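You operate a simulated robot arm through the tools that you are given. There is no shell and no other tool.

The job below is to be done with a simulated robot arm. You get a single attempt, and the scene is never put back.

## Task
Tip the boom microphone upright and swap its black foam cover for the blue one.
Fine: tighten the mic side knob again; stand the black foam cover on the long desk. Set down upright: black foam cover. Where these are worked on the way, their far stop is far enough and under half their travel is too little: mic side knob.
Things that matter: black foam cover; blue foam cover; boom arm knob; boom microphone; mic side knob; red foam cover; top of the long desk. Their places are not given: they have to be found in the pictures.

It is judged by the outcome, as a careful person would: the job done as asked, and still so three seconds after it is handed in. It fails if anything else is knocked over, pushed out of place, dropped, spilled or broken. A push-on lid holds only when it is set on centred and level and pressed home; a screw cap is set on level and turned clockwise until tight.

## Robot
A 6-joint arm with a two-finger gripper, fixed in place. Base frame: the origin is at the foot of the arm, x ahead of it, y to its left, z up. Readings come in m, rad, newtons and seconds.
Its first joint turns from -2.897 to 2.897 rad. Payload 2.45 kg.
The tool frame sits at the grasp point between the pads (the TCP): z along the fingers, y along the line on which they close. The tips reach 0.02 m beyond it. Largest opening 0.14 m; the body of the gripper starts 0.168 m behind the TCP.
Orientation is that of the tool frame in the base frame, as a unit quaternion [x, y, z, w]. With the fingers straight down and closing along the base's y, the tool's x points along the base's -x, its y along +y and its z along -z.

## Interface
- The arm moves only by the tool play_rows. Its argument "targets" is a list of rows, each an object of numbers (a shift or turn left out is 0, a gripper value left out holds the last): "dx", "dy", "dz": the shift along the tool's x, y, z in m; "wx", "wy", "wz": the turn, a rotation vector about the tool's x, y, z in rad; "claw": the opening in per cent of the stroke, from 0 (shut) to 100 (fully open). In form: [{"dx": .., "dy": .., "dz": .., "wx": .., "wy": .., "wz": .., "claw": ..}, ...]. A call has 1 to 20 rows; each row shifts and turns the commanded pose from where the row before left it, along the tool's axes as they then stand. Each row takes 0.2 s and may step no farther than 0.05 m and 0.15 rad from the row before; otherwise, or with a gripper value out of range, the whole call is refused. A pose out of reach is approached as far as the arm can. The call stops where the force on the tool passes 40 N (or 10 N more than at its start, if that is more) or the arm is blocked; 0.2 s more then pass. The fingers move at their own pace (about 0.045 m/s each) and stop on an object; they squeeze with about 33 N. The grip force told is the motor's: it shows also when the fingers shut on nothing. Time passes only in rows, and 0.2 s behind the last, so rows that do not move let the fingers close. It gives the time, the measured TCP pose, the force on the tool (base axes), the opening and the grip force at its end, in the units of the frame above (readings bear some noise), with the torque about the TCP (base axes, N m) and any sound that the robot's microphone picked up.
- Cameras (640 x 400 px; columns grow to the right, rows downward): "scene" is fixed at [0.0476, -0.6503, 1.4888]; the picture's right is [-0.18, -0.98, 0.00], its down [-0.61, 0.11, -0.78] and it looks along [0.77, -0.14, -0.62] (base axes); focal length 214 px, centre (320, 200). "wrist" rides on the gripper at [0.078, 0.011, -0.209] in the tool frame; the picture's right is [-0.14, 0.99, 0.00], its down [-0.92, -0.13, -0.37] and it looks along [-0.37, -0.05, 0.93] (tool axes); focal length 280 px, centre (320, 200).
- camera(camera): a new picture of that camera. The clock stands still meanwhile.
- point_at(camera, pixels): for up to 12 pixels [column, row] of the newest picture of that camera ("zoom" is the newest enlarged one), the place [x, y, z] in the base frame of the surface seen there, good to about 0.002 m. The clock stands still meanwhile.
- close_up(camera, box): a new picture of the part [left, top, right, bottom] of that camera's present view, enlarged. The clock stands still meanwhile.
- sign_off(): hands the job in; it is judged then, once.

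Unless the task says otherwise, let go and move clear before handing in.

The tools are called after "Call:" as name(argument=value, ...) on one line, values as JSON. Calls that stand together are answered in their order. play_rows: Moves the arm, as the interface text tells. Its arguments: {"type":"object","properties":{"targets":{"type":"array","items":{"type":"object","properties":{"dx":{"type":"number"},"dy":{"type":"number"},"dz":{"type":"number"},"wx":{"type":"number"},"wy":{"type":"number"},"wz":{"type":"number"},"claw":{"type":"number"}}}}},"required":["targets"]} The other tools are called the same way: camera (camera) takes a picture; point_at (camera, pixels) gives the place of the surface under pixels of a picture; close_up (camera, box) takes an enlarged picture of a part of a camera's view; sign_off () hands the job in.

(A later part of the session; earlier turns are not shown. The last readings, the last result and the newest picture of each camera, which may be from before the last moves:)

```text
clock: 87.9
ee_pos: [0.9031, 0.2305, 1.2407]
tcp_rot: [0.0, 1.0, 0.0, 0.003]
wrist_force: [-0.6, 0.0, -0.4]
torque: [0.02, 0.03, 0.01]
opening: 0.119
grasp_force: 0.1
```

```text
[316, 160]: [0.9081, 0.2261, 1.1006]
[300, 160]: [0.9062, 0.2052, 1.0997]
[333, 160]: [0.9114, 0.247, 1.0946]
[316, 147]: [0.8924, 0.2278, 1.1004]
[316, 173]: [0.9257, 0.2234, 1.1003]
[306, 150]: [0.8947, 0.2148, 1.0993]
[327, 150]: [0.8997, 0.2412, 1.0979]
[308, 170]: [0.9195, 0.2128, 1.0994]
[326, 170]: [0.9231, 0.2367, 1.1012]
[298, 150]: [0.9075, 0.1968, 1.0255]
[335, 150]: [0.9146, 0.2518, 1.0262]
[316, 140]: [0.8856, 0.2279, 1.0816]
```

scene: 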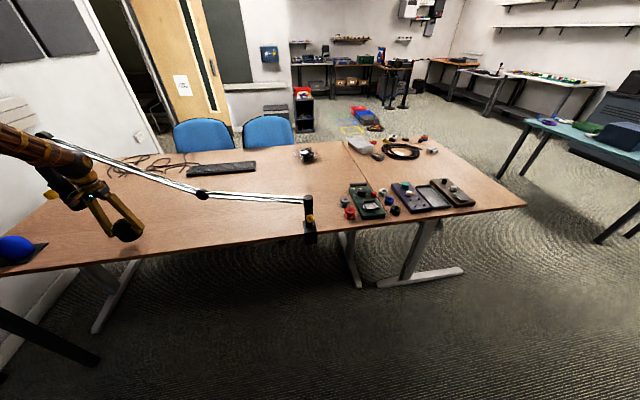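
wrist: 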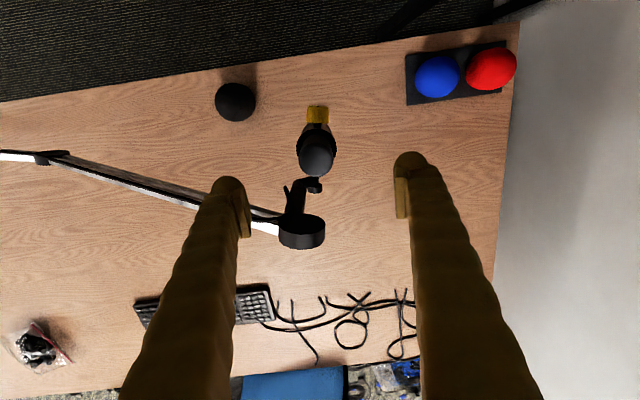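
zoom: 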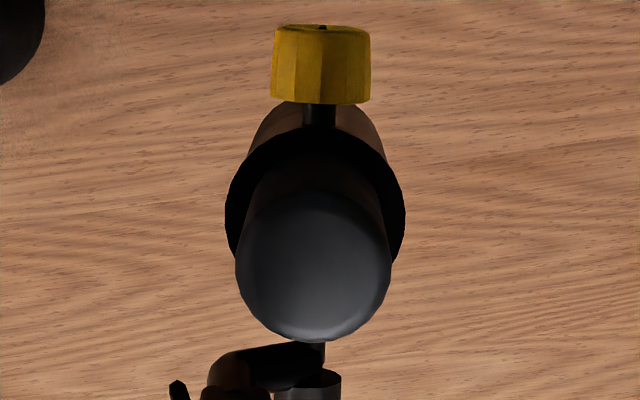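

The bare capsule's axis is at about (0.908, 0.226) with radius 21 mm and its top at z=1.100; the collar is at z≈1.026. The black foam's outside was centred some 8 mm toward +y, so I need to learn how the hole sits inside a cover. I'll look at the blue one from above.

Call:
play_rows(targets=[{"dx": 0.03, "dy": 0.04}, {"dx": 0.03, "dy": 0.045}, {"dx": 0.02, "dy": 0.045}, {"dx": 0.0, "dy": 0.045}, {"dy": 0.035, "dz": 0.04}, {"dz": 0.045}, {"dz": 0.045}, {}])

Call:
camera(camera="wrist")

Call:
camera(camera="scene")

```text
refused: row 2 steps farther than a row can; nothing moved
```

```text
taken
```

wrist: 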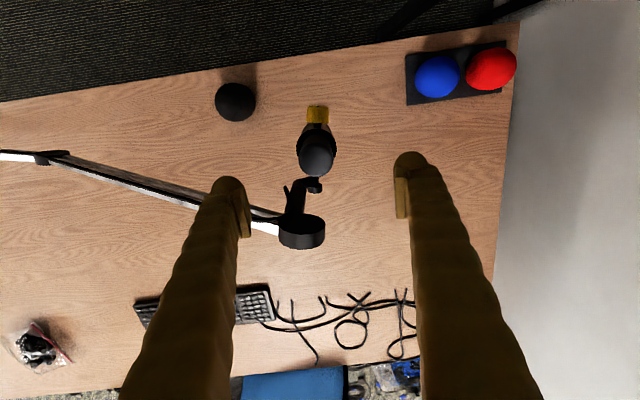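

```text
taken
```

scene: 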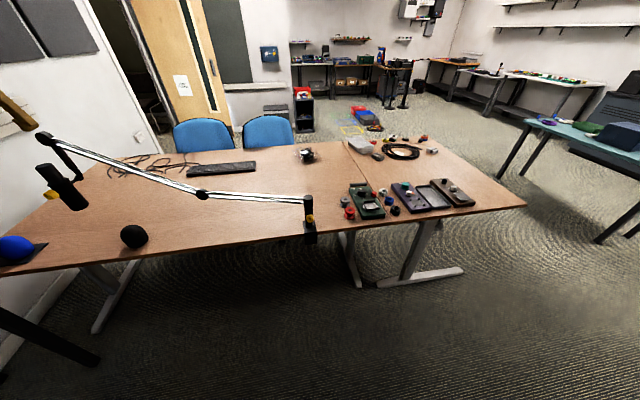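

The step was too long and was refused; I'll use shorter steps.

Call:
play_rows(targets=[{"dx": 0.025, "dy": 0.035}, {"dx": 0.025, "dy": 0.035}, {"dx": 0.02, "dy": 0.035}, {"dx": 0.01, "dy": 0.04}, {"dy": 0.04}, {"dy": 0.025, "dz": 0.04}, {"dz": 0.045}, {"dz": 0.045}, {}])

Call:
camera(camera="wrist")

```text
clock: 89.9
ee_pos: [0.8255, 0.4413, 1.105]
tcp_rot: [0.001, 1.0, 0.0, 0.003]
wrist_force: [0.5, 0.3, 0.3]
torque: [0.0, -0.02, 0.01]
opening: 0.1189
grasp_force: 0.1
```

```text
taken
```

wrist: 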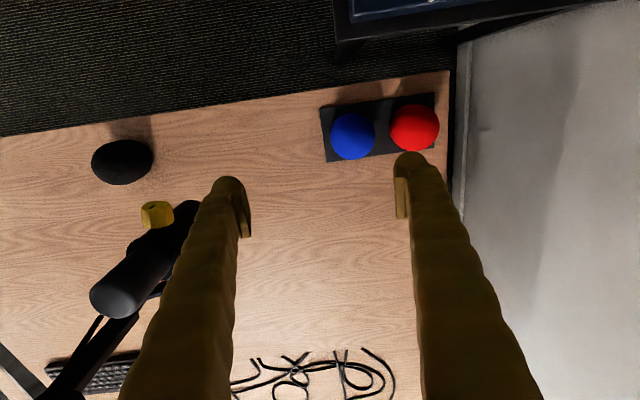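

Call:
close_up(camera="wrist", box=[310, 85, 450, 175])

Call:
point_at(camera="wrist", pixels=[[352, 136], [331, 136], [374, 136], [352, 116], [352, 158], [324, 112], [328, 158], [430, 98], [436, 148], [415, 127], [380, 100], [395, 152]])

```text
4.44 times, centred on (380, 130) of wrist
```

zoom: 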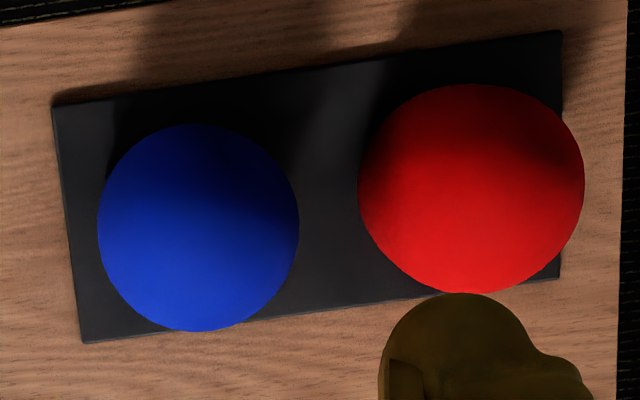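

```text
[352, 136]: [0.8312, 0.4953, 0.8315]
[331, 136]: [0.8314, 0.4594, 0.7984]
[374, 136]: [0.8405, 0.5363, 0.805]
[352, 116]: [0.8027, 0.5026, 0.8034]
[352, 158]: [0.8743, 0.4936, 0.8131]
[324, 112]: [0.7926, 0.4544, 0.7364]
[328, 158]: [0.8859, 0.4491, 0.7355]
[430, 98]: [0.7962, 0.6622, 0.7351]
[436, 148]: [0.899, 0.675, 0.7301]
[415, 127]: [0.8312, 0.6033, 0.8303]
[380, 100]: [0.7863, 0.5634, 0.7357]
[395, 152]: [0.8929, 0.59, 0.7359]
```

The blue cover is about 77 mm wide, centred near (0.839, 0.502) on the plate (top at z≈0.7355), with the red one 37 mm away. I'll move directly over it for a finer fix.

Call:
play_rows(targets=[{"dx": -0.007, "dy": 0.03, "dz": 0.02}, {"dx": -0.007, "dy": 0.031, "dz": 0.03}, {"dz": 0.04, "claw": 70}, {"dz": 0.04}, {}, {}])

Call:
camera(camera="wrist")

Call:
close_up(camera="wrist", box=[250, 80, 450, 220])

```text
clock: 91.3
ee_pos: [0.8399, 0.4991, 0.9766]
tcp_rot: [0.001, 1.0, 0.0, 0.003]
wrist_force: [-0.7, -0.2, -0.3]
torque: [-0.01, 0.02, -0.01]
opening: 0.098
grasp_force: 0.1
```

```text
taken
```

wrist: 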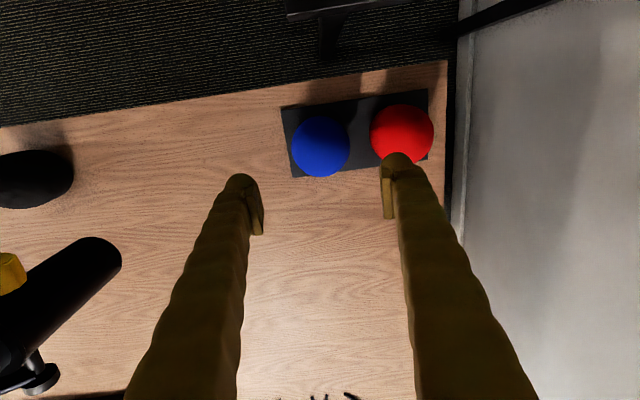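

```text
2.86 times, centred on (350, 150) of wrist
```

zoom: 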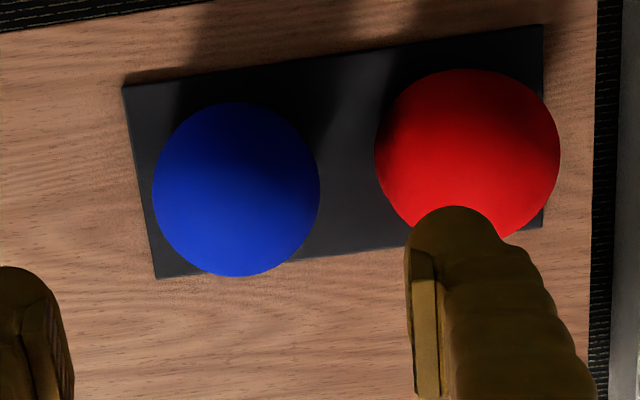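

The fix gives blue at (0.8405, 0.501) and red's left edge at y≈0.573; the outer face of the finger will be at 0.564, so it clears. Descending around the blue cover.

Call:
play_rows(targets=[{"dy": 0.0015, "dx": -0.0005, "dz": 0.04}, {"dz": 0.045}, {"dz": 0.035}, {}])

Call:
camera(camera="wrist")

Call:
close_up(camera="wrist", box=[220, 80, 480, 260])

```text
clock: 92.3
ee_pos: [0.8371, 0.5025, 0.8582]
tcp_rot: [0.001, 1.0, 0.001, 0.002]
wrist_force: [-0.7, 0.8, 0.2]
torque: [-0.02, 0.01, -0.04]
opening: 0.098
grasp_force: 0.1
```

```text
taken
```

wrist: 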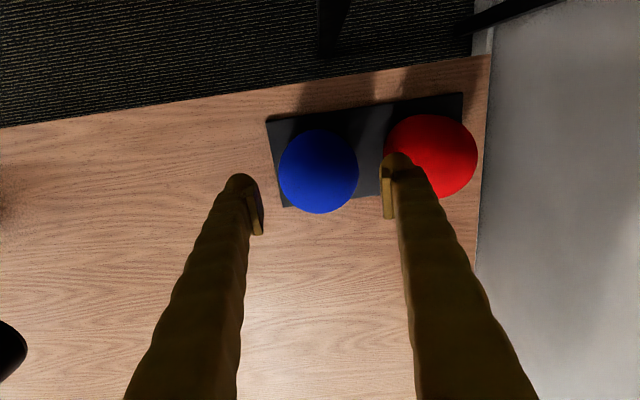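

```text
2.22 times, centred on (350, 170) of wrist
```

zoom: 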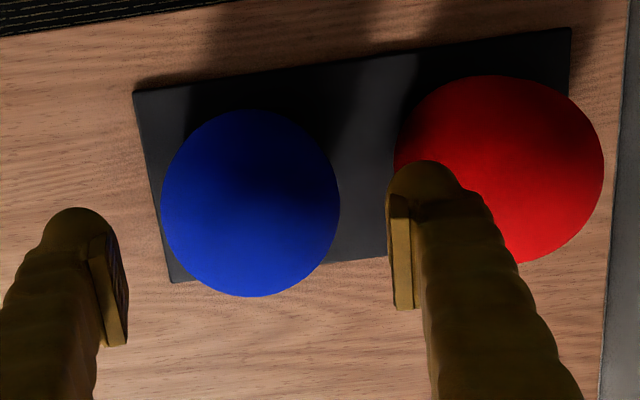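

It's well centred, with blue at (0.840, 0.501). Continuing down to z≈0.785.

Call:
play_rows(targets=[{"dz": 0.03}, {"dz": 0.03}, {"dz": 0.0135}, {}])

Call:
camera(camera="wrist")

```text
clock: 93.3
ee_pos: [0.8422, 0.5018, 0.7842]
tcp_rot: [0.0, 1.0, 0.0, 0.003]
wrist_force: [0.6, -0.7, 0.5]
torque: [0.01, 0.0, -0.02]
opening: 0.0977
grasp_force: 0.0
```

```text
taken
```

wrist: 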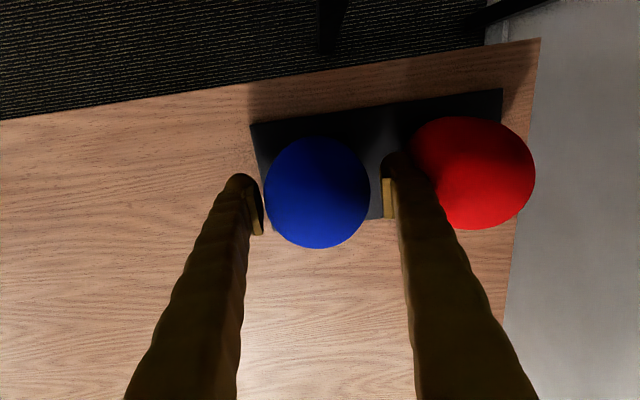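

Blue sits squarely between the pads. Closing on it.

Call:
play_rows(targets=[{"claw": 0}, {}, {}, {}, {}])

Call:
camera(camera="wrist")

```text
clock: 94.5
ee_pos: [0.842, 0.5025, 0.7857]
tcp_rot: [0.0, 1.0, 0.0, 0.002]
wrist_force: [-0.7, 0.6, 0.4]
torque: [-0.02, -0.04, 0.0]
opening: 0.0752
grasp_force: 32.8
```

```text
taken
```

wrist: 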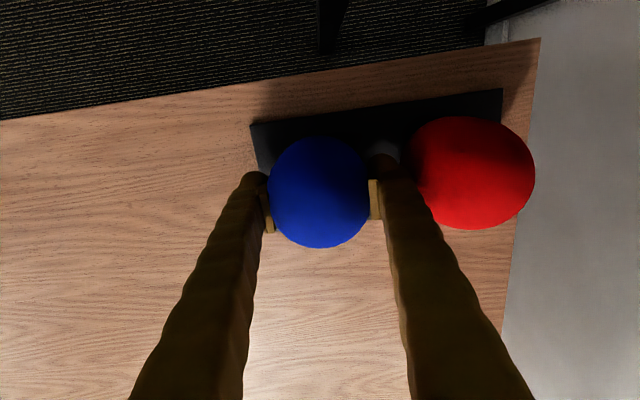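

Blue is gripped at 75 mm. Lifting it straight up, then checking what's under it.

Call:
play_rows(targets=[{"dz": -0.005}, {"dz": -0.01}, {"dz": -0.02}, {"dz": -0.03}, {"dz": -0.04}, {"dz": -0.04}, {"dz": -0.04}, {}])

Call:
camera(camera="wrist")

Call:
close_up(camera="wrist", box=[260, 60, 460, 200])

Call:
close_up(camera="scene", box=[0, 180, 100, 280])

```text
clock: 96.3
ee_pos: [0.8424, 0.502, 0.9731]
tcp_rot: [-0.001, 1.0, 0.001, 0.002]
wrist_force: [-0.3, 0.3, 0.1]
torque: [-0.01, 0.01, -0.01]
opening: 0.0753
grasp_force: 33.0
```

```text
taken
```

wrist: 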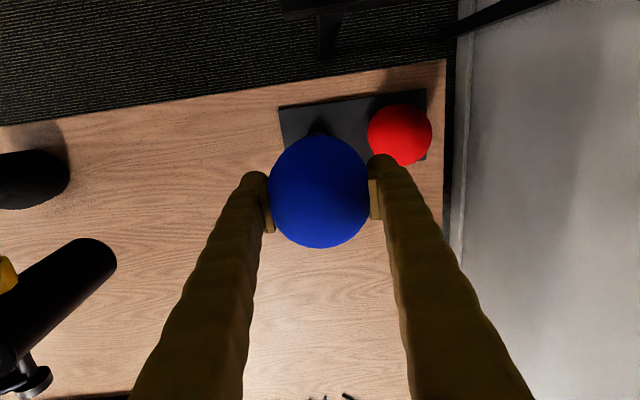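

```text
2.86 times, centred on (360, 130) of wrist
```

zoom: 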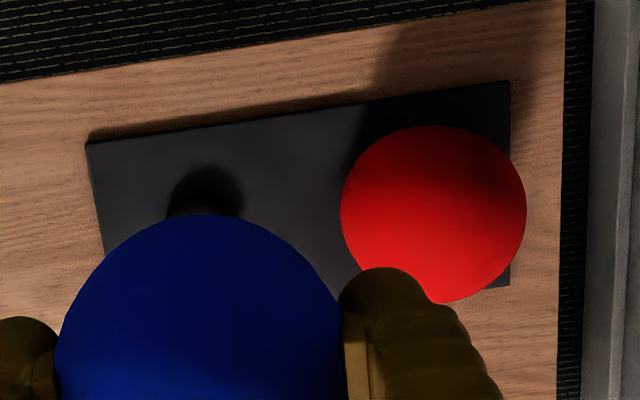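

```text
4.00 times, centred on (50, 230) of scene
```

zoom: 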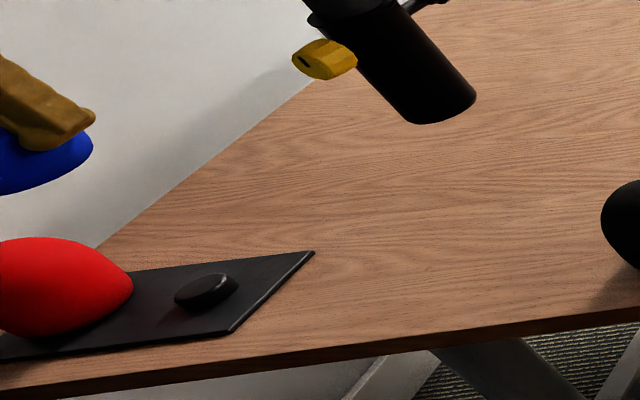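

A short peg on the plate is now exposed, at (207,290) in the scene zoom. I'll measure it, because it shows where the cover's hole sits relative to its outside.

Call:
point_at(camera="zoom", pixels=[[207, 284], [180, 293], [235, 280], [205, 276], [200, 294], [220, 292], [190, 285], [225, 277], [205, 306], [312, 252], [232, 330]])

Call:
play_rows(targets=[{"dz": -0.045}, {"dz": -0.045}, {"dz": -0.045}, {"dz": -0.045}, {"dz": -0.045}, {"dz": -0.045}, {"dy": -0.045}, {"dy": -0.045}, {}])

Call:
camera(camera="wrist")

```text
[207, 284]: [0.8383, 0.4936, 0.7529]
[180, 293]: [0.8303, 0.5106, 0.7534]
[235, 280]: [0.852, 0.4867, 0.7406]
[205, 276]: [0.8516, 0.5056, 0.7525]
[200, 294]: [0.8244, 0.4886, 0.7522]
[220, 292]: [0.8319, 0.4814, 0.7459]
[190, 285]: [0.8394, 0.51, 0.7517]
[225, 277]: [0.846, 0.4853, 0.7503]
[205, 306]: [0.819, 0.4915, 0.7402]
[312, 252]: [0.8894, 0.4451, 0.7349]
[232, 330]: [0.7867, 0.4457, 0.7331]
```

```text
clock: 98.3
ee_pos: [0.8402, 0.4136, 1.2404]
tcp_rot: [0.001, 1.0, 0.0, 0.003]
wrist_force: [-0.7, -0.8, -0.3]
torque: [0.0, 0.01, -0.02]
opening: 0.0757
grasp_force: 32.6
```

```text
taken
```

wrist: 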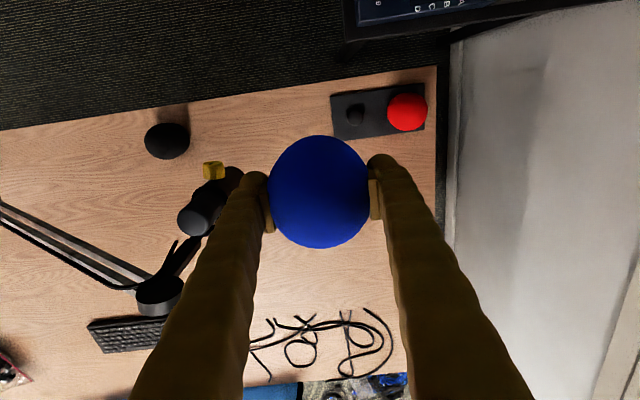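

Call:
close_up(camera="wrist", box=[325, 75, 435, 150])

Call:
point_at(camera="wrist", pixels=[[355, 113], [349, 113], [362, 113], [355, 106], [355, 120], [334, 96], [337, 138], [424, 128], [407, 111]])

```text
5.33 times, centred on (380, 112) of wrist
```

zoom: 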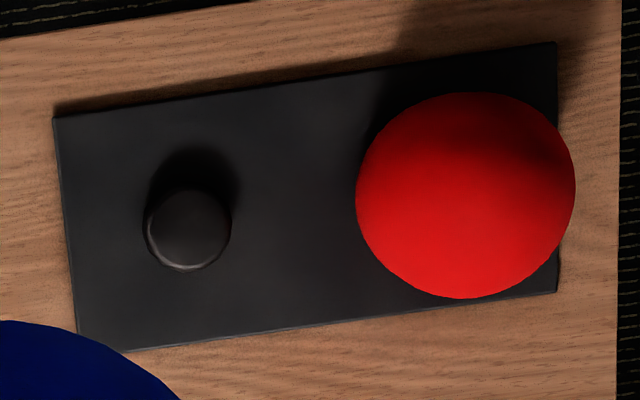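

```text
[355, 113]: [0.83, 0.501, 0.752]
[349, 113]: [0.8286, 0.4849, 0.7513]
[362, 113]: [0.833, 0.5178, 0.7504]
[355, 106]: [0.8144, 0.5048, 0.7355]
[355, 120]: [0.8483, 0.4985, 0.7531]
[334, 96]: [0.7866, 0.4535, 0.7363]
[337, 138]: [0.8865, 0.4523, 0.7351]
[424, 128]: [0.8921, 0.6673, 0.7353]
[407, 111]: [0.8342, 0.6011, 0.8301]
```

The peg is at (0.8415, 0.500), matching the cover's outer centre, so blue is concentric and should be centred on the capsule axis (0.9085, 0.226). I'll carry it over the capsule and check alignment.

Call:
play_rows(targets=[{"dy": -0.045}, {"dy": -0.045}, {"dy": -0.045}, {"dy": -0.045}, {"dy": -0.0075}, {"dx": -0.034}, {"dx": -0.034}, {}, {}])

Call:
camera(camera="wrist")

Call:
close_up(camera="scene", box=[0, 80, 140, 220])

```text
clock: 100.3
ee_pos: [0.9052, 0.2256, 1.2401]
tcp_rot: [0.001, 1.0, 0.0, 0.002]
wrist_force: [0.1, 0.1, -0.5]
torque: [0.0, 0.02, -0.01]
opening: 0.0755
grasp_force: 33.0
```

```text
taken
```

wrist: 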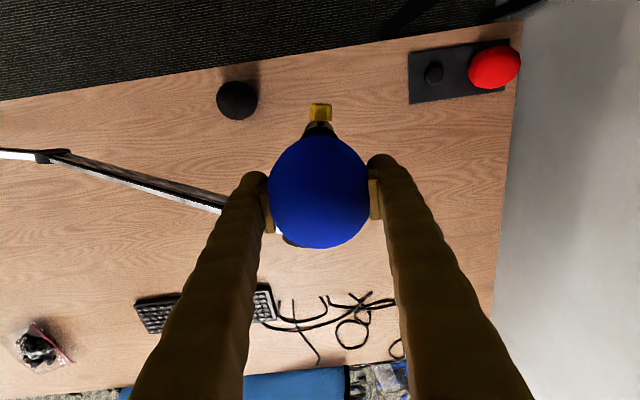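

```text
2.86 times, centred on (70, 150) of scene
```

zoom: 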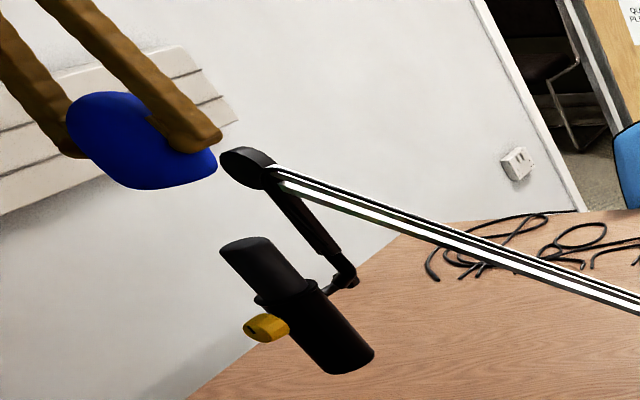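

I'll take a couple of still readings to average out the pose noise before lowering.

Call:
play_rows(targets=[{}])

Call:
play_rows(targets=[{}])

Call:
play_rows(targets=[{}])

```text
clock: 100.7
ee_pos: [0.9051, 0.2256, 1.2404]
tcp_rot: [0.001, 1.0, 0.0, 0.003]
wrist_force: [0.2, 0.3, -0.4]
torque: [0.01, 0.0, -0.02]
opening: 0.0757
grasp_force: 33.1
```

```text
clock: 101.1
ee_pos: [0.9057, 0.226, 1.2394]
tcp_rot: [0.001, 1.0, 0.0, 0.002]
wrist_force: [1.0, 0.4, -0.3]
torque: [0.0, 0.0, 0.02]
opening: 0.0755
grasp_force: 32.7
```

```text
clock: 101.5
ee_pos: [0.9043, 0.2256, 1.2388]
tcp_rot: [0.001, 1.0, 0.0, 0.003]
wrist_force: [-0.2, -0.6, 0.2]
torque: [0.0, 0.0, 0.0]
opening: 0.0758
grasp_force: 32.8
```

The averaged TCP is (0.905, 0.2257). I'll shift 4.5 mm in +x and lower until the rim is just above the capsule.

Call:
play_rows(targets=[{"dx": -0.0045}, {"dz": 0.03}, {"dz": 0.03}, {"dz": 0.018}, {}])

Call:
camera(camera="wrist")

Call:
close_up(camera="scene", box=[20, 110, 100, 220])

```text
clock: 102.7
ee_pos: [0.9119, 0.2269, 1.1618]
tcp_rot: [0.0, 1.0, 0.0, 0.002]
wrist_force: [0.1, 0.6, -0.6]
torque: [-0.03, 0.02, 0.0]
opening: 0.0756
grasp_force: 32.9
```

```text
taken
```

wrist: 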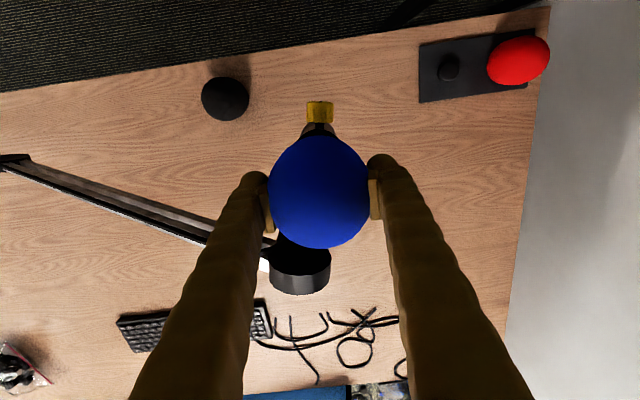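

```text
3.64 times, centred on (60, 165) of scene
```

zoom: 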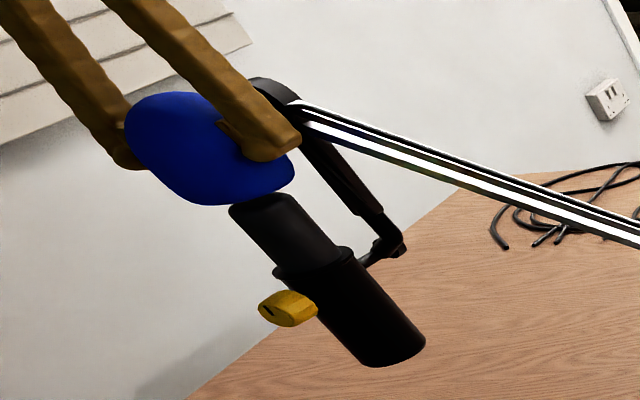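

The foam's centre lies on the mic's axis line in the scene view. Lowering in 5 mm steps, watching for force.

Call:
play_rows(targets=[{"dz": 0.005}, {"dz": 0.005}, {"dz": 0.005}, {"dz": 0.005}, {"dz": 0.005}, {"dz": 0.005}])

Call:
close_up(camera="scene", box=[20, 110, 100, 220])

```text
clock: 104.1
ee_pos: [0.9106, 0.2256, 1.1331]
tcp_rot: [0.001, 1.0, 0.0, 0.003]
wrist_force: [-0.3, 0.6, -1.0]
torque: [0.0, -0.04, -0.02]
opening: 0.0754
grasp_force: 33.0
```

```text
3.64 times, centred on (60, 165) of scene
```

zoom: 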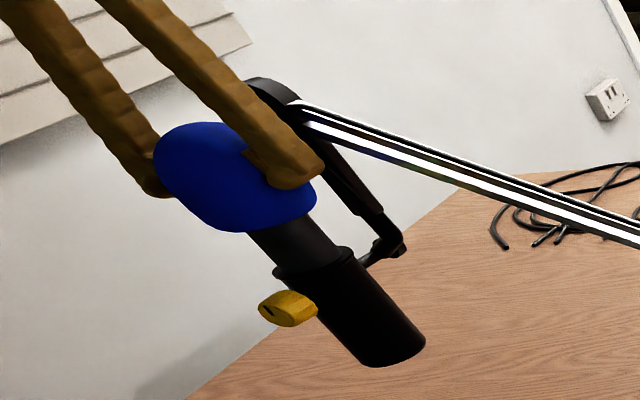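

The capsule is entering the hole without any force. Continuing down.

Call:
play_rows(targets=[{"dz": 0.005}, {"dz": 0.005}, {"dz": 0.005}, {"dz": 0.005}, {"dz": 0.005}, {"dz": 0.005}, {"dz": 0.005}, {"dz": 0.004}])

Call:
close_up(camera="scene", box=[20, 110, 100, 220])

```text
clock: 105.9
ee_pos: [0.9114, 0.2277, 1.0934]
tcp_rot: [0.001, 1.0, 0.001, 0.002]
wrist_force: [0.1, -0.3, 0.6]
torque: [-0.04, -0.03, 0.0]
opening: 0.0757
grasp_force: 33.3
```

```text
3.64 times, centred on (60, 165) of scene
```

zoom: 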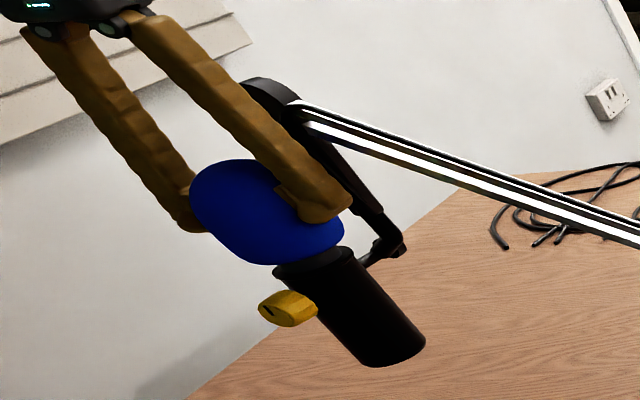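

About 18 mm to go and still no resistance. Smaller steps now.

Call:
play_rows(targets=[{"dz": 0.003}, {"dz": 0.003}, {"dz": 0.003}, {"dz": 0.002}, {"dz": 0.002}])

Call:
play_rows(targets=[{"dz": 0.001}, {"dz": 0.001}, {"dz": 0.001}])

Call:
close_up(camera="scene", box=[20, 110, 100, 220])

```text
clock: 107.1
ee_pos: [0.9121, 0.2265, 1.0811]
tcp_rot: [0.001, 1.0, 0.001, 0.003]
wrist_force: [0.3, 0.0, -0.6]
torque: [0.01, 0.0, -0.04]
opening: 0.0754
grasp_force: 32.9
```

```text
clock: 107.9
ee_pos: [0.9123, 0.2249, 1.0767]
tcp_rot: [0.001, 1.0, 0.0, 0.002]
wrist_force: [0.0, 0.1, 0.1]
torque: [-0.01, -0.01, 0.0]
opening: 0.0755
grasp_force: 33.3
```

```text
3.64 times, centred on (60, 165) of scene
```

zoom: 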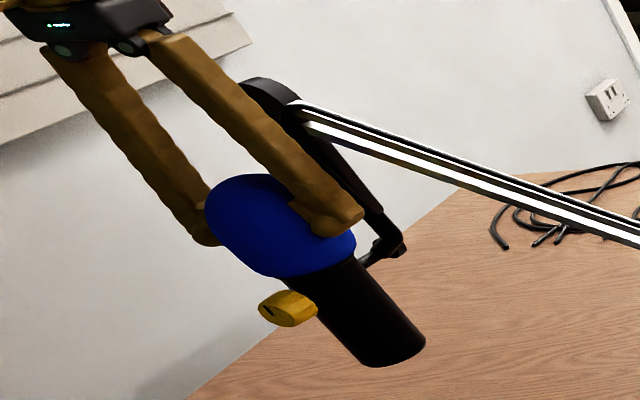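

Nearly at the collar. Pressing on down in 1 mm steps until it meets resistance.

Call:
play_rows(targets=[{"dz": 0.001}, {"dz": 0.001}, {"dz": 0.001}])

Call:
play_rows(targets=[{"dz": 0.001}, {"dz": 0.001}])

```text
clock: 108.7
ee_pos: [0.9116, 0.2259, 1.0762]
tcp_rot: [0.001, 1.0, 0.001, 0.004]
wrist_force: [-2.7, -2.1, 26.1]
torque: [-0.28, 0.47, 0.02]
opening: 0.0759
grasp_force: 32.8
```

```text
clock: 109.2
ee_pos: [0.9129, 0.2254, 1.0762]
tcp_rot: [0.001, 1.0, 0.0, 0.005]
wrist_force: [-1.0, 0.7, 5.5]
torque: [0.05, 0.05, -0.01]
opening: 0.0756
grasp_force: 33.0
stopped in row 2: the force on the tool passed its limit at 41 N (the readings are from after the stop); the commanded pose is now the measured one
```

It met the collar with the TCP at z≈1.076 and took a 41 N press. I'll inspect the seating before letting go.

Call:
close_up(camera="scene", box=[20, 110, 100, 220])

Call:
camera(camera="wrist")

Call:
close_up(camera="wrist", box=[240, 80, 400, 270])

```text
3.64 times, centred on (60, 165) of scene
```

zoom: 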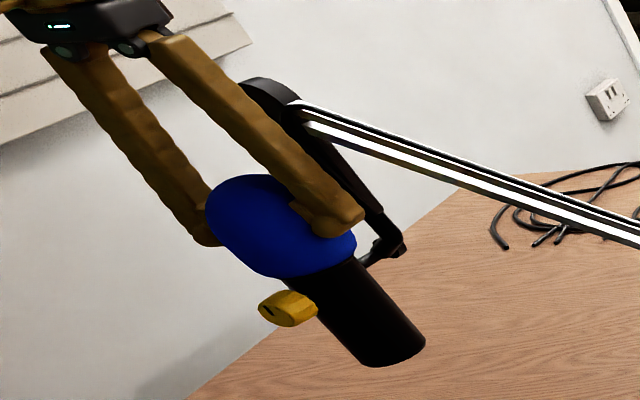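

```text
taken
```

wrist: 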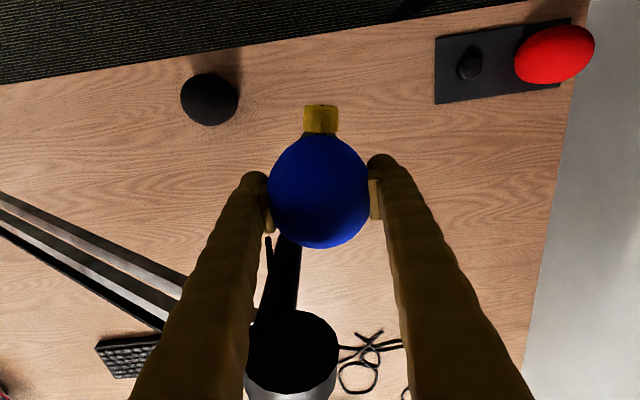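

```text
2.11 times, centred on (320, 175) of wrist
```

zoom: 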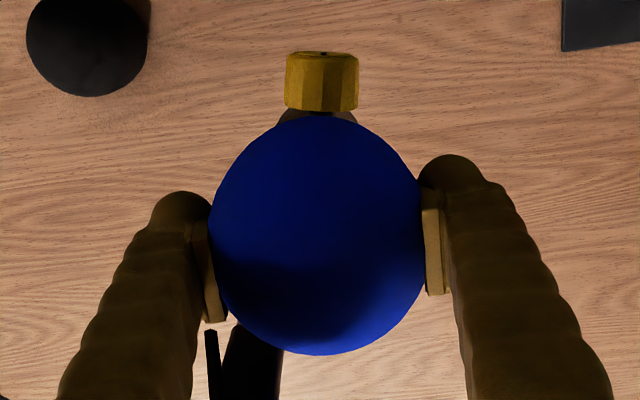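

Blue now sits coaxially over the body: knob at column 320, cover centre at 319. A very light upward test (about 1 mm) will show whether it is holding.

Call:
play_rows(targets=[{"dz": -0.0005}, {"dz": -0.0005}, {}])

```text
clock: 110.0
ee_pos: [0.9136, 0.2261, 1.0762]
tcp_rot: [0.001, 1.0, 0.001, 0.005]
wrist_force: [-1.6, -0.2, 3.3]
torque: [-0.12, 0.02, -0.03]
opening: 0.0757
grasp_force: 33.1
```

Call:
play_rows(targets=[{"dz": -0.0007}, {"dz": -0.0007}, {}])

```text
clock: 110.8
ee_pos: [0.9123, 0.2258, 1.0777]
tcp_rot: [0.001, 1.0, 0.001, 0.004]
wrist_force: [-0.4, -0.2, 0.1]
torque: [-0.01, -0.01, 0.01]
opening: 0.0754
grasp_force: 33.2
```

There is no upward resistance and the TCP average is x=0.9124, about 3 mm past the capsule axis; the pressing torque also showed contact on one side only. I'll re-centre, level the slight pitch drift, and press again.

Call:
play_rows(targets=[{"dz": -0.002}, {"dx": 0.0028, "dy": 0.001, "wy": 0.005}, {}])

Call:
play_rows(targets=[{}])

Call:
play_rows(targets=[{}])

```text
clock: 111.5
ee_pos: [0.909, 0.225, 1.0793]
tcp_rot: [0.001, 1.0, 0.001, 0.002]
wrist_force: [-0.7, -0.1, -0.5]
torque: [-0.02, -0.01, 0.01]
opening: 0.0754
grasp_force: 32.8
```

```text
clock: 112.0
ee_pos: [0.9085, 0.2268, 1.0803]
tcp_rot: [0.001, 1.0, 0.001, 0.002]
wrist_force: [0.7, 0.1, -0.3]
torque: [-0.02, -0.02, 0.0]
opening: 0.0755
grasp_force: 32.7
```

```text
clock: 112.3
ee_pos: [0.9092, 0.2266, 1.0796]
tcp_rot: [0.001, 1.0, 0.001, 0.002]
wrist_force: [0.3, 0.7, -0.3]
torque: [-0.03, -0.03, -0.02]
opening: 0.0752
grasp_force: 32.9
```

The TCP is now at (0.909, 0.226), so it's centred. Pressing down again.

Call:
play_rows(targets=[{"dz": 0.0015}, {"dz": 0.001}, {"dz": 0.0008}, {"dz": 0.0006}])

Call:
play_rows(targets=[{"dz": 0.0004}, {}])

```text
clock: 113.3
ee_pos: [0.9086, 0.2269, 1.076]
tcp_rot: [0.001, 1.0, 0.001, 0.002]
wrist_force: [1.0, 1.8, 2.9]
torque: [0.05, -0.11, 0.06]
opening: 0.0758
grasp_force: 32.6
```

```text
clock: 114.0
ee_pos: [0.909, 0.2266, 1.0755]
tcp_rot: [0.001, 1.0, 0.001, 0.002]
wrist_force: [-2.9, 0.2, 16.0]
torque: [-0.1, -0.26, -0.02]
opening: 0.0757
grasp_force: 32.9
```

Contact again, more balanced. Pressing a little harder and holding.

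Call:
play_rows(targets=[{"wy": -0.002}, {"dz": 0.0003}, {}])

Call:
play_rows(targets=[{"dz": 0.0004}, {}])

```text
clock: 114.8
ee_pos: [0.9104, 0.2265, 1.0766]
tcp_rot: [0.001, 1.0, 0.001, 0.003]
wrist_force: [-1.8, 5.1, 30.9]
torque: [-0.05, -0.3, 0.03]
opening: 0.076
grasp_force: 33.1
```

```text
clock: 115.3
ee_pos: [0.9102, 0.2255, 1.0751]
tcp_rot: [0.002, 1.0, 0.001, 0.002]
wrist_force: [-2.7, -4.7, 32.5]
torque: [-0.45, -0.24, -0.11]
opening: 0.0755
grasp_force: 33.2
```

Holding 32 N. One more small press to reach about 40 N.

Call:
play_rows(targets=[{"dz": 0.0004}, {}, {}])

Call:
play_rows(targets=[{"dz": 0.0005}, {}, {}])

```text
clock: 116.2
ee_pos: [0.9097, 0.2266, 1.0747]
tcp_rot: [0.001, 1.0, 0.001, 0.002]
wrist_force: [-1.8, -2.5, 33.4]
torque: [-0.32, -0.29, -0.06]
opening: 0.0758
grasp_force: 33.2
```

```text
clock: 117.0
ee_pos: [0.9098, 0.2274, 1.076]
tcp_rot: [0.001, 1.0, 0.001, 0.002]
wrist_force: [0.7, -1.6, 36.5]
torque: [-0.26, -0.24, -0.03]
opening: 0.0757
grasp_force: 32.3
```

Pressed at 36 N. I'll ease off in tiny steps and look at whether any downward holding force appears.

Call:
play_rows(targets=[{"dz": -0.0008}, {}])

Call:
play_rows(targets=[{"dz": -0.0006}, {}])

Call:
play_rows(targets=[{"dz": -0.0006}, {}])

```text
clock: 117.5
ee_pos: [0.9092, 0.2267, 1.0744]
tcp_rot: [0.001, 1.0, 0.0, 0.003]
wrist_force: [2.9, 2.2, 24.7]
torque: [0.11, -0.3, 0.03]
opening: 0.0757
grasp_force: 33.0
```

```text
clock: 118.2
ee_pos: [0.9084, 0.2273, 1.075]
tcp_rot: [0.0, 1.0, 0.001, 0.002]
wrist_force: [-1.6, 3.3, 9.8]
torque: [0.19, 0.07, 0.01]
opening: 0.0757
grasp_force: 33.0
```

```text
clock: 118.8
ee_pos: [0.9077, 0.2266, 1.0754]
tcp_rot: [0.001, 1.0, 0.001, 0.003]
wrist_force: [0.0, 0.3, -0.2]
torque: [-0.01, 0.02, 0.01]
opening: 0.0754
grasp_force: 32.6
```

Call:
play_rows(targets=[{"dz": -0.0006}, {}])

```text
clock: 119.3
ee_pos: [0.9089, 0.2273, 1.0779]
tcp_rot: [0.001, 1.0, 0.001, 0.002]
wrist_force: [-0.4, 0.0, -0.1]
torque: [-0.04, -0.02, -0.04]
opening: 0.0754
grasp_force: 33.3
```

No retention force is felt either way, so I'd like to know the hole's real clearance. With the cover lifted about 1 mm, I'll probe gently sideways in y to find the walls and thus the true centre.

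Call:
play_rows(targets=[{"dz": -0.001}, {"dy": 0.001}, {"dy": 0.001}, {}])

Call:
play_rows(targets=[{"dy": 0.001}, {}])

Call:
play_rows(targets=[{"dy": 0.001}, {}])

```text
clock: 120.3
ee_pos: [0.9084, 0.2279, 1.0768]
tcp_rot: [0.001, 1.0, 0.001, 0.002]
wrist_force: [0.3, 0.4, -0.5]
torque: [-0.05, 0.01, 0.0]
opening: 0.0756
grasp_force: 33.8
```

```text
clock: 121.0
ee_pos: [0.9092, 0.2288, 1.0774]
tcp_rot: [0.001, 1.0, 0.002, 0.002]
wrist_force: [-0.1, -0.4, -0.5]
torque: [-0.02, 0.01, 0.03]
opening: 0.0756
grasp_force: 33.0
```

```text
clock: 121.5
ee_pos: [0.9091, 0.2312, 1.0774]
tcp_rot: [0.0, 1.0, 0.001, 0.002]
wrist_force: [0.7, 0.2, -0.2]
torque: [0.01, 0.01, 0.0]
opening: 0.0754
grasp_force: 32.9
```

Four millimetres and no wall yet. Carrying on gently.

Call:
play_rows(targets=[{"dy": 0.0015}, {}])

Call:
play_rows(targets=[{"dy": 0.0015}, {}])

Call:
play_rows(targets=[{"dy": 0.0015}, {}])

Call:
play_rows(targets=[{"dy": 0.0015}, {}])

```text
clock: 122.2
ee_pos: [0.909, 0.2315, 1.0778]
tcp_rot: [0.001, 1.0, 0.001, 0.003]
wrist_force: [0.1, -5.7, 0.1]
torque: [-0.32, 0.01, 0.02]
opening: 0.0755
grasp_force: 32.3
```

```text
clock: 122.8
ee_pos: [0.9104, 0.2335, 1.0781]
tcp_rot: [0.001, 1.0, 0.001, 0.002]
wrist_force: [1.7, -15.6, 2.9]
torque: [-0.86, -0.03, 0.09]
opening: 0.0756
grasp_force: 33.0
```

```text
clock: 123.3
ee_pos: [0.9099, 0.2345, 1.0784]
tcp_rot: [0.001, 1.0, 0.001, 0.003]
wrist_force: [1.9, -19.9, 5.7]
torque: [-1.11, -0.08, 0.05]
opening: 0.0756
grasp_force: 32.7
```

```text
clock: 124.0
ee_pos: [0.9093, 0.2372, 1.0787]
tcp_rot: [0.001, 1.0, 0.001, 0.003]
wrist_force: [0.6, -19.5, 4.9]
torque: [-1.08, -0.01, 0.06]
opening: 0.0755
grasp_force: 33.1
```

The wall came at y≈0.2315, but the force then plateaued at 20 N, so the boom was probably yielding. I'll back off at once and check the scene.

Call:
play_rows(targets=[{"dy": -0.002}, {"dy": -0.002}, {"dy": -0.002}, {}])

Call:
close_up(camera="scene", box=[20, 110, 100, 220])

Call:
camera(camera="wrist")

```text
clock: 125.0
ee_pos: [0.9091, 0.2312, 1.0786]
tcp_rot: [0.001, 1.0, 0.001, 0.003]
wrist_force: [0.3, 0.7, -0.5]
torque: [-0.01, -0.01, 0.01]
opening: 0.0759
grasp_force: 32.9
```

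```text
3.64 times, centred on (60, 165) of scene
```

zoom: 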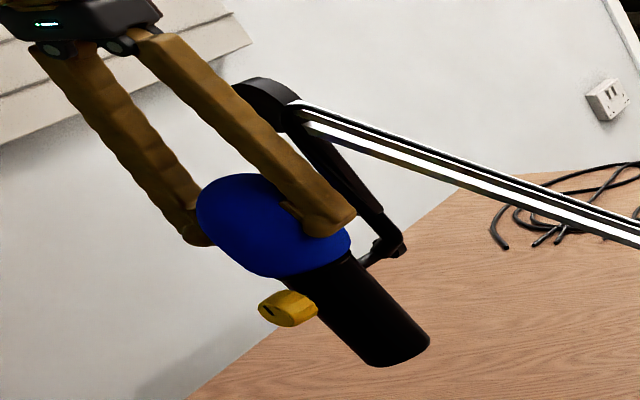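

```text
taken
```

wrist: 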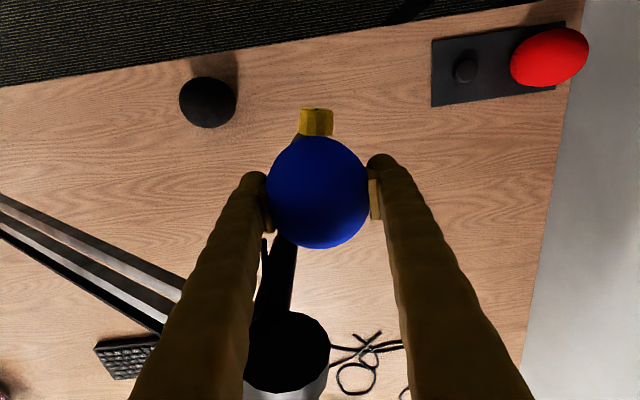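

The boom stayed put, but the mic's tail edge moved from (424,345) to (429,338) in the zoom: the hinge slipped a few degrees. The hole clearance is about 5 mm, which explains the black cover's offset as sag. I'll rest the blue cover on the collar, release, and look at the tilt.

Call:
play_rows(targets=[{"dy": -0.002}, {"dy": -0.0015}, {"dz": 0.001}, {"dz": 0.0007}, {}])

Call:
play_rows(targets=[{"dz": 0.0007}, {}])

```text
clock: 126.2
ee_pos: [0.9094, 0.2261, 1.0765]
tcp_rot: [0.001, 1.0, 0.001, 0.004]
wrist_force: [0.8, 0.6, 3.2]
torque: [0.06, 0.06, -0.03]
opening: 0.0754
grasp_force: 32.9
```

```text
clock: 126.8
ee_pos: [0.91, 0.2268, 1.0755]
tcp_rot: [0.001, 1.0, 0.001, 0.002]
wrist_force: [2.1, 0.7, 12.3]
torque: [0.17, 0.13, -0.04]
opening: 0.0755
grasp_force: 33.1
```

Resting on the collar. Opening and lifting straight away.

Call:
play_rows(targets=[{"claw": 60}, {"claw": 78}, {}, {}, {}, {"dz": -0.03}, {"dz": -0.04}, {"dz": -0.045}, {"dz": -0.045}, {"dz": -0.04}, {}])

Call:
camera(camera="wrist")

Call:
close_up(camera="wrist", box=[260, 80, 380, 240])

Call:
close_up(camera="scene", box=[20, 110, 100, 220])

```text
clock: 129.2
ee_pos: [0.9101, 0.2281, 1.2769]
tcp_rot: [0.001, 1.0, 0.001, 0.003]
wrist_force: [0.3, -0.5, 0.4]
torque: [0.03, 0.03, -0.01]
opening: 0.1093
grasp_force: 0.0
```

```text
taken
```

wrist: 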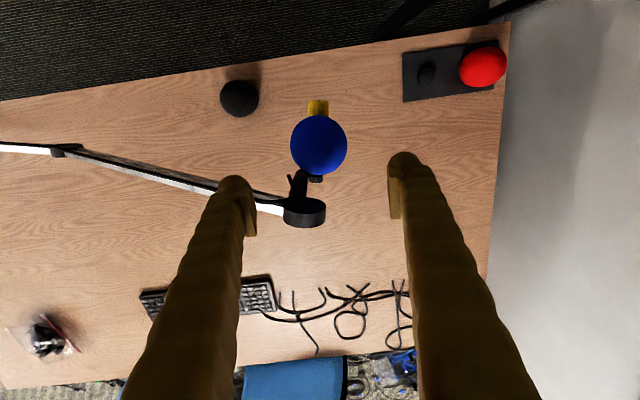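

```text
2.50 times, centred on (320, 160) of wrist
```

zoom: 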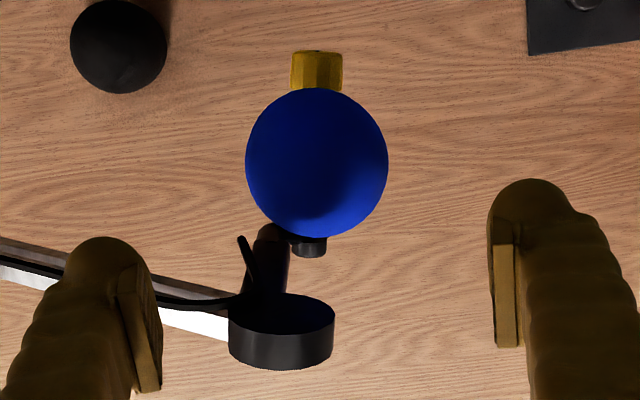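

```text
3.64 times, centred on (60, 165) of scene
```

zoom: 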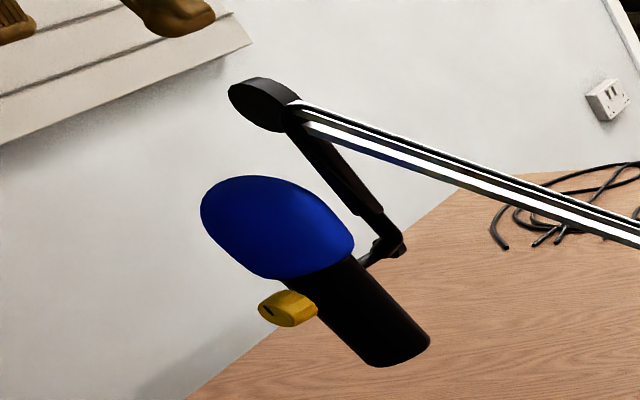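

Blue rests well on the mic. I'll retreat and pitch the tool forward to inspect the mic from the side and measure its tilt.

Call:
play_rows(targets=[{"dx": 0.045}, {"dx": 0.045}, {"dx": 0.045}, {"wy": -0.127}, {"wy": -0.127}, {"wy": -0.127}, {"wy": -0.127}, {"wy": -0.127}, {"wy": -0.127}, {"wy": -0.127}, {"wy": -0.127}, {"wy": -0.127}, {"wy": -0.127}, {"dx": 0.04, "dz": 0.0123}, {"dx": 0.04, "dz": 0.0123}, {"dx": 0.04, "dz": 0.0123}, {"dx": 0.04, "dz": 0.0123}, {"dx": 0.04, "dz": 0.0123}, {}])

Call:
camera(camera="wrist")

```text
clock: 133.2
ee_pos: [0.7701, 0.2299, 1.0666]
tcp_rot: [0.001, 0.803, 0.0, 0.596]
wrist_force: [0.3, 0.1, 0.3]
torque: [0.01, 0.0, -0.03]
opening: 0.1089
grasp_force: 0.0
```

```text
taken
```

wrist: 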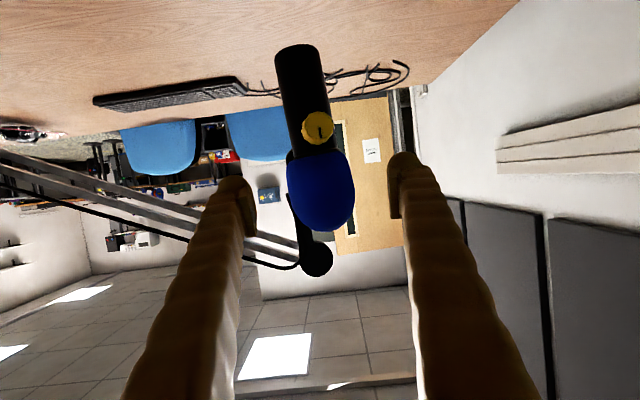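

I'll zoom in on the body edges; here vertical lines should run about 0.137 columns per row.

Call:
close_up(camera="wrist", box=[250, 35, 380, 165])

Call:
close_up(camera="wrist", box=[250, 130, 390, 240])

```text
3.08 times, centred on (315, 100) of wrist
```

zoom: 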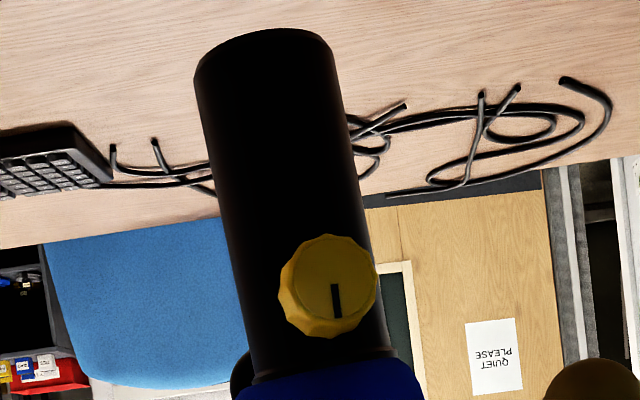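

```text
3.64 times, centred on (320, 185) of wrist
```

zoom: 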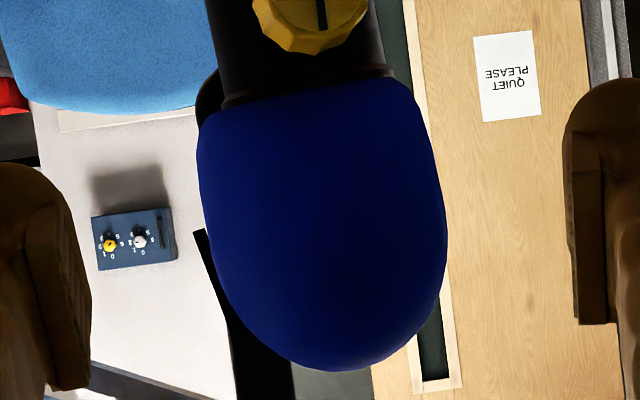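

The body edges slope 0.184 against 0.138 expected, so the mic leans 2.6° with its top toward +y. I'll nudge the tail back in +y with a finger, as before, where the upright stop was felt. First into position.

Call:
play_rows(targets=[{"dx": 0.04, "dy": 0.0033, "dz": 0.019}, {"dx": 0.04, "dy": 0.0033, "dz": 0.019}, {"dx": 0.04, "dy": 0.0033, "dz": 0.019}, {"dx": -0.0058, "dz": 0.0191}, {"dx": -0.0058, "dz": 0.0191}, {"dx": -0.0058, "dz": 0.0191}, {"dx": -0.0058, "dz": 0.0191}, {}])

Call:
camera(camera="wrist")

Call:
close_up(camera="scene", box=[20, 110, 100, 220])

```text
clock: 134.9
ee_pos: [0.8733, 0.2364, 0.9331]
tcp_rot: [0.001, 0.803, 0.0, 0.595]
wrist_force: [-0.2, -0.6, -0.1]
torque: [0.01, -0.04, -0.01]
opening: 0.1093
grasp_force: 0.1
```

```text
taken
```

wrist: 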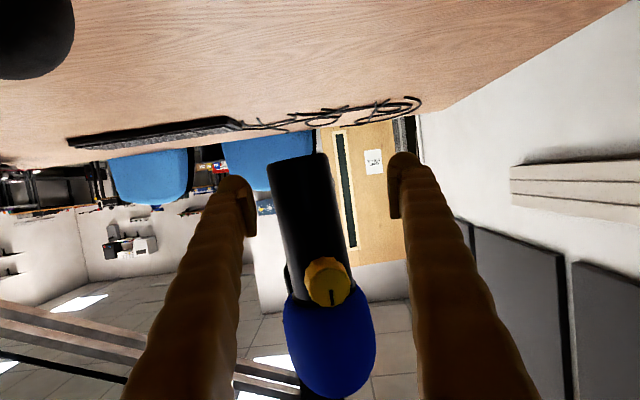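

```text
3.64 times, centred on (60, 165) of scene
```

zoom: 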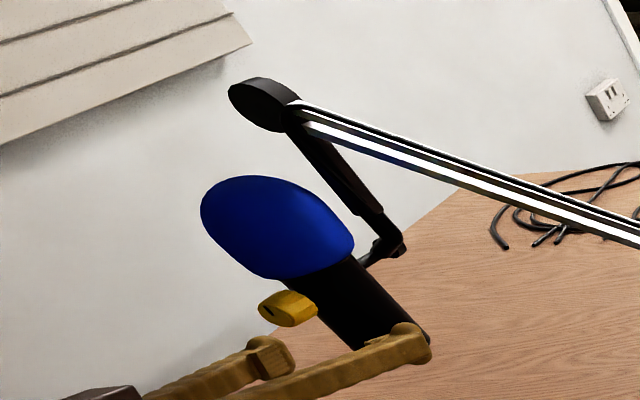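

The −y finger is beside the tail. Approaching in +y in small steps.

Call:
play_rows(targets=[{"dy": 0.005}, {"dy": 0.004}, {"dy": 0.003}, {}])

Call:
play_rows(targets=[{"dy": 0.002}, {"dy": 0.002}, {}])

Call:
play_rows(targets=[{"dy": 0.001}, {"dy": 0.001}, {}])

```text
clock: 135.9
ee_pos: [0.8727, 0.2488, 0.9327]
tcp_rot: [0.001, 0.803, 0.0, 0.596]
wrist_force: [-0.3, -0.6, 0.9]
torque: [0.01, -0.02, 0.01]
opening: 0.109
grasp_force: 0.1
```

```text
clock: 136.8
ee_pos: [0.8729, 0.2524, 0.933]
tcp_rot: [0.001, 0.803, 0.001, 0.596]
wrist_force: [-0.2, 0.5, 1.1]
torque: [0.0, -0.02, 0.04]
opening: 0.1094
grasp_force: 0.0
```

```text
clock: 137.6
ee_pos: [0.8732, 0.2542, 0.9347]
tcp_rot: [0.001, 0.803, 0.001, 0.596]
wrist_force: [0.2, 0.7, 0.6]
torque: [0.01, -0.01, 0.05]
opening: 0.1091
grasp_force: 0.1
```

No contact yet. Going on by 1 mm steps.

Call:
play_rows(targets=[{"dy": 0.001}, {"dy": 0.001}, {}])

Call:
play_rows(targets=[{"dy": 0.001}, {}])

Call:
play_rows(targets=[{"dy": 0.001}, {}])

Call:
camera(camera="wrist")

```text
clock: 138.3
ee_pos: [0.8739, 0.2568, 0.9354]
tcp_rot: [0.002, 0.803, -0.001, 0.595]
wrist_force: [-0.7, -0.1, -1.2]
torque: [0.01, 0.01, -0.01]
opening: 0.1093
grasp_force: 0.1
```

```text
clock: 138.9
ee_pos: [0.8738, 0.2586, 0.9345]
tcp_rot: [0.001, 0.803, 0.0, 0.595]
wrist_force: [-1.4, -1.5, -0.5]
torque: [0.0, 0.02, -0.07]
opening: 0.1103
grasp_force: 0.4
```

```text
clock: 139.6
ee_pos: [0.8736, 0.26, 0.9343]
tcp_rot: [0.001, 0.804, 0.0, 0.595]
wrist_force: [-0.6, -2.7, 0.4]
torque: [0.06, 0.04, -0.12]
opening: 0.1108
grasp_force: 0.5
```

```text
taken
```

wrist: 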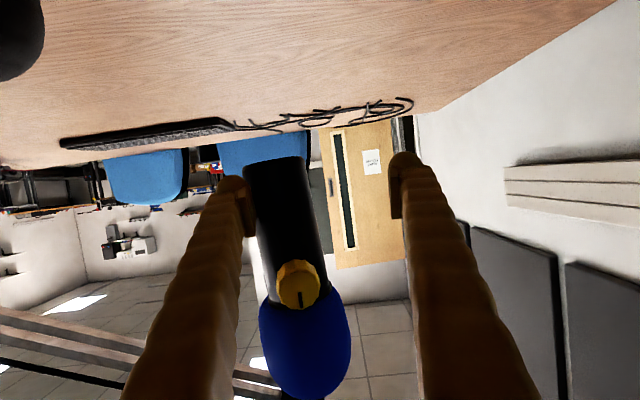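

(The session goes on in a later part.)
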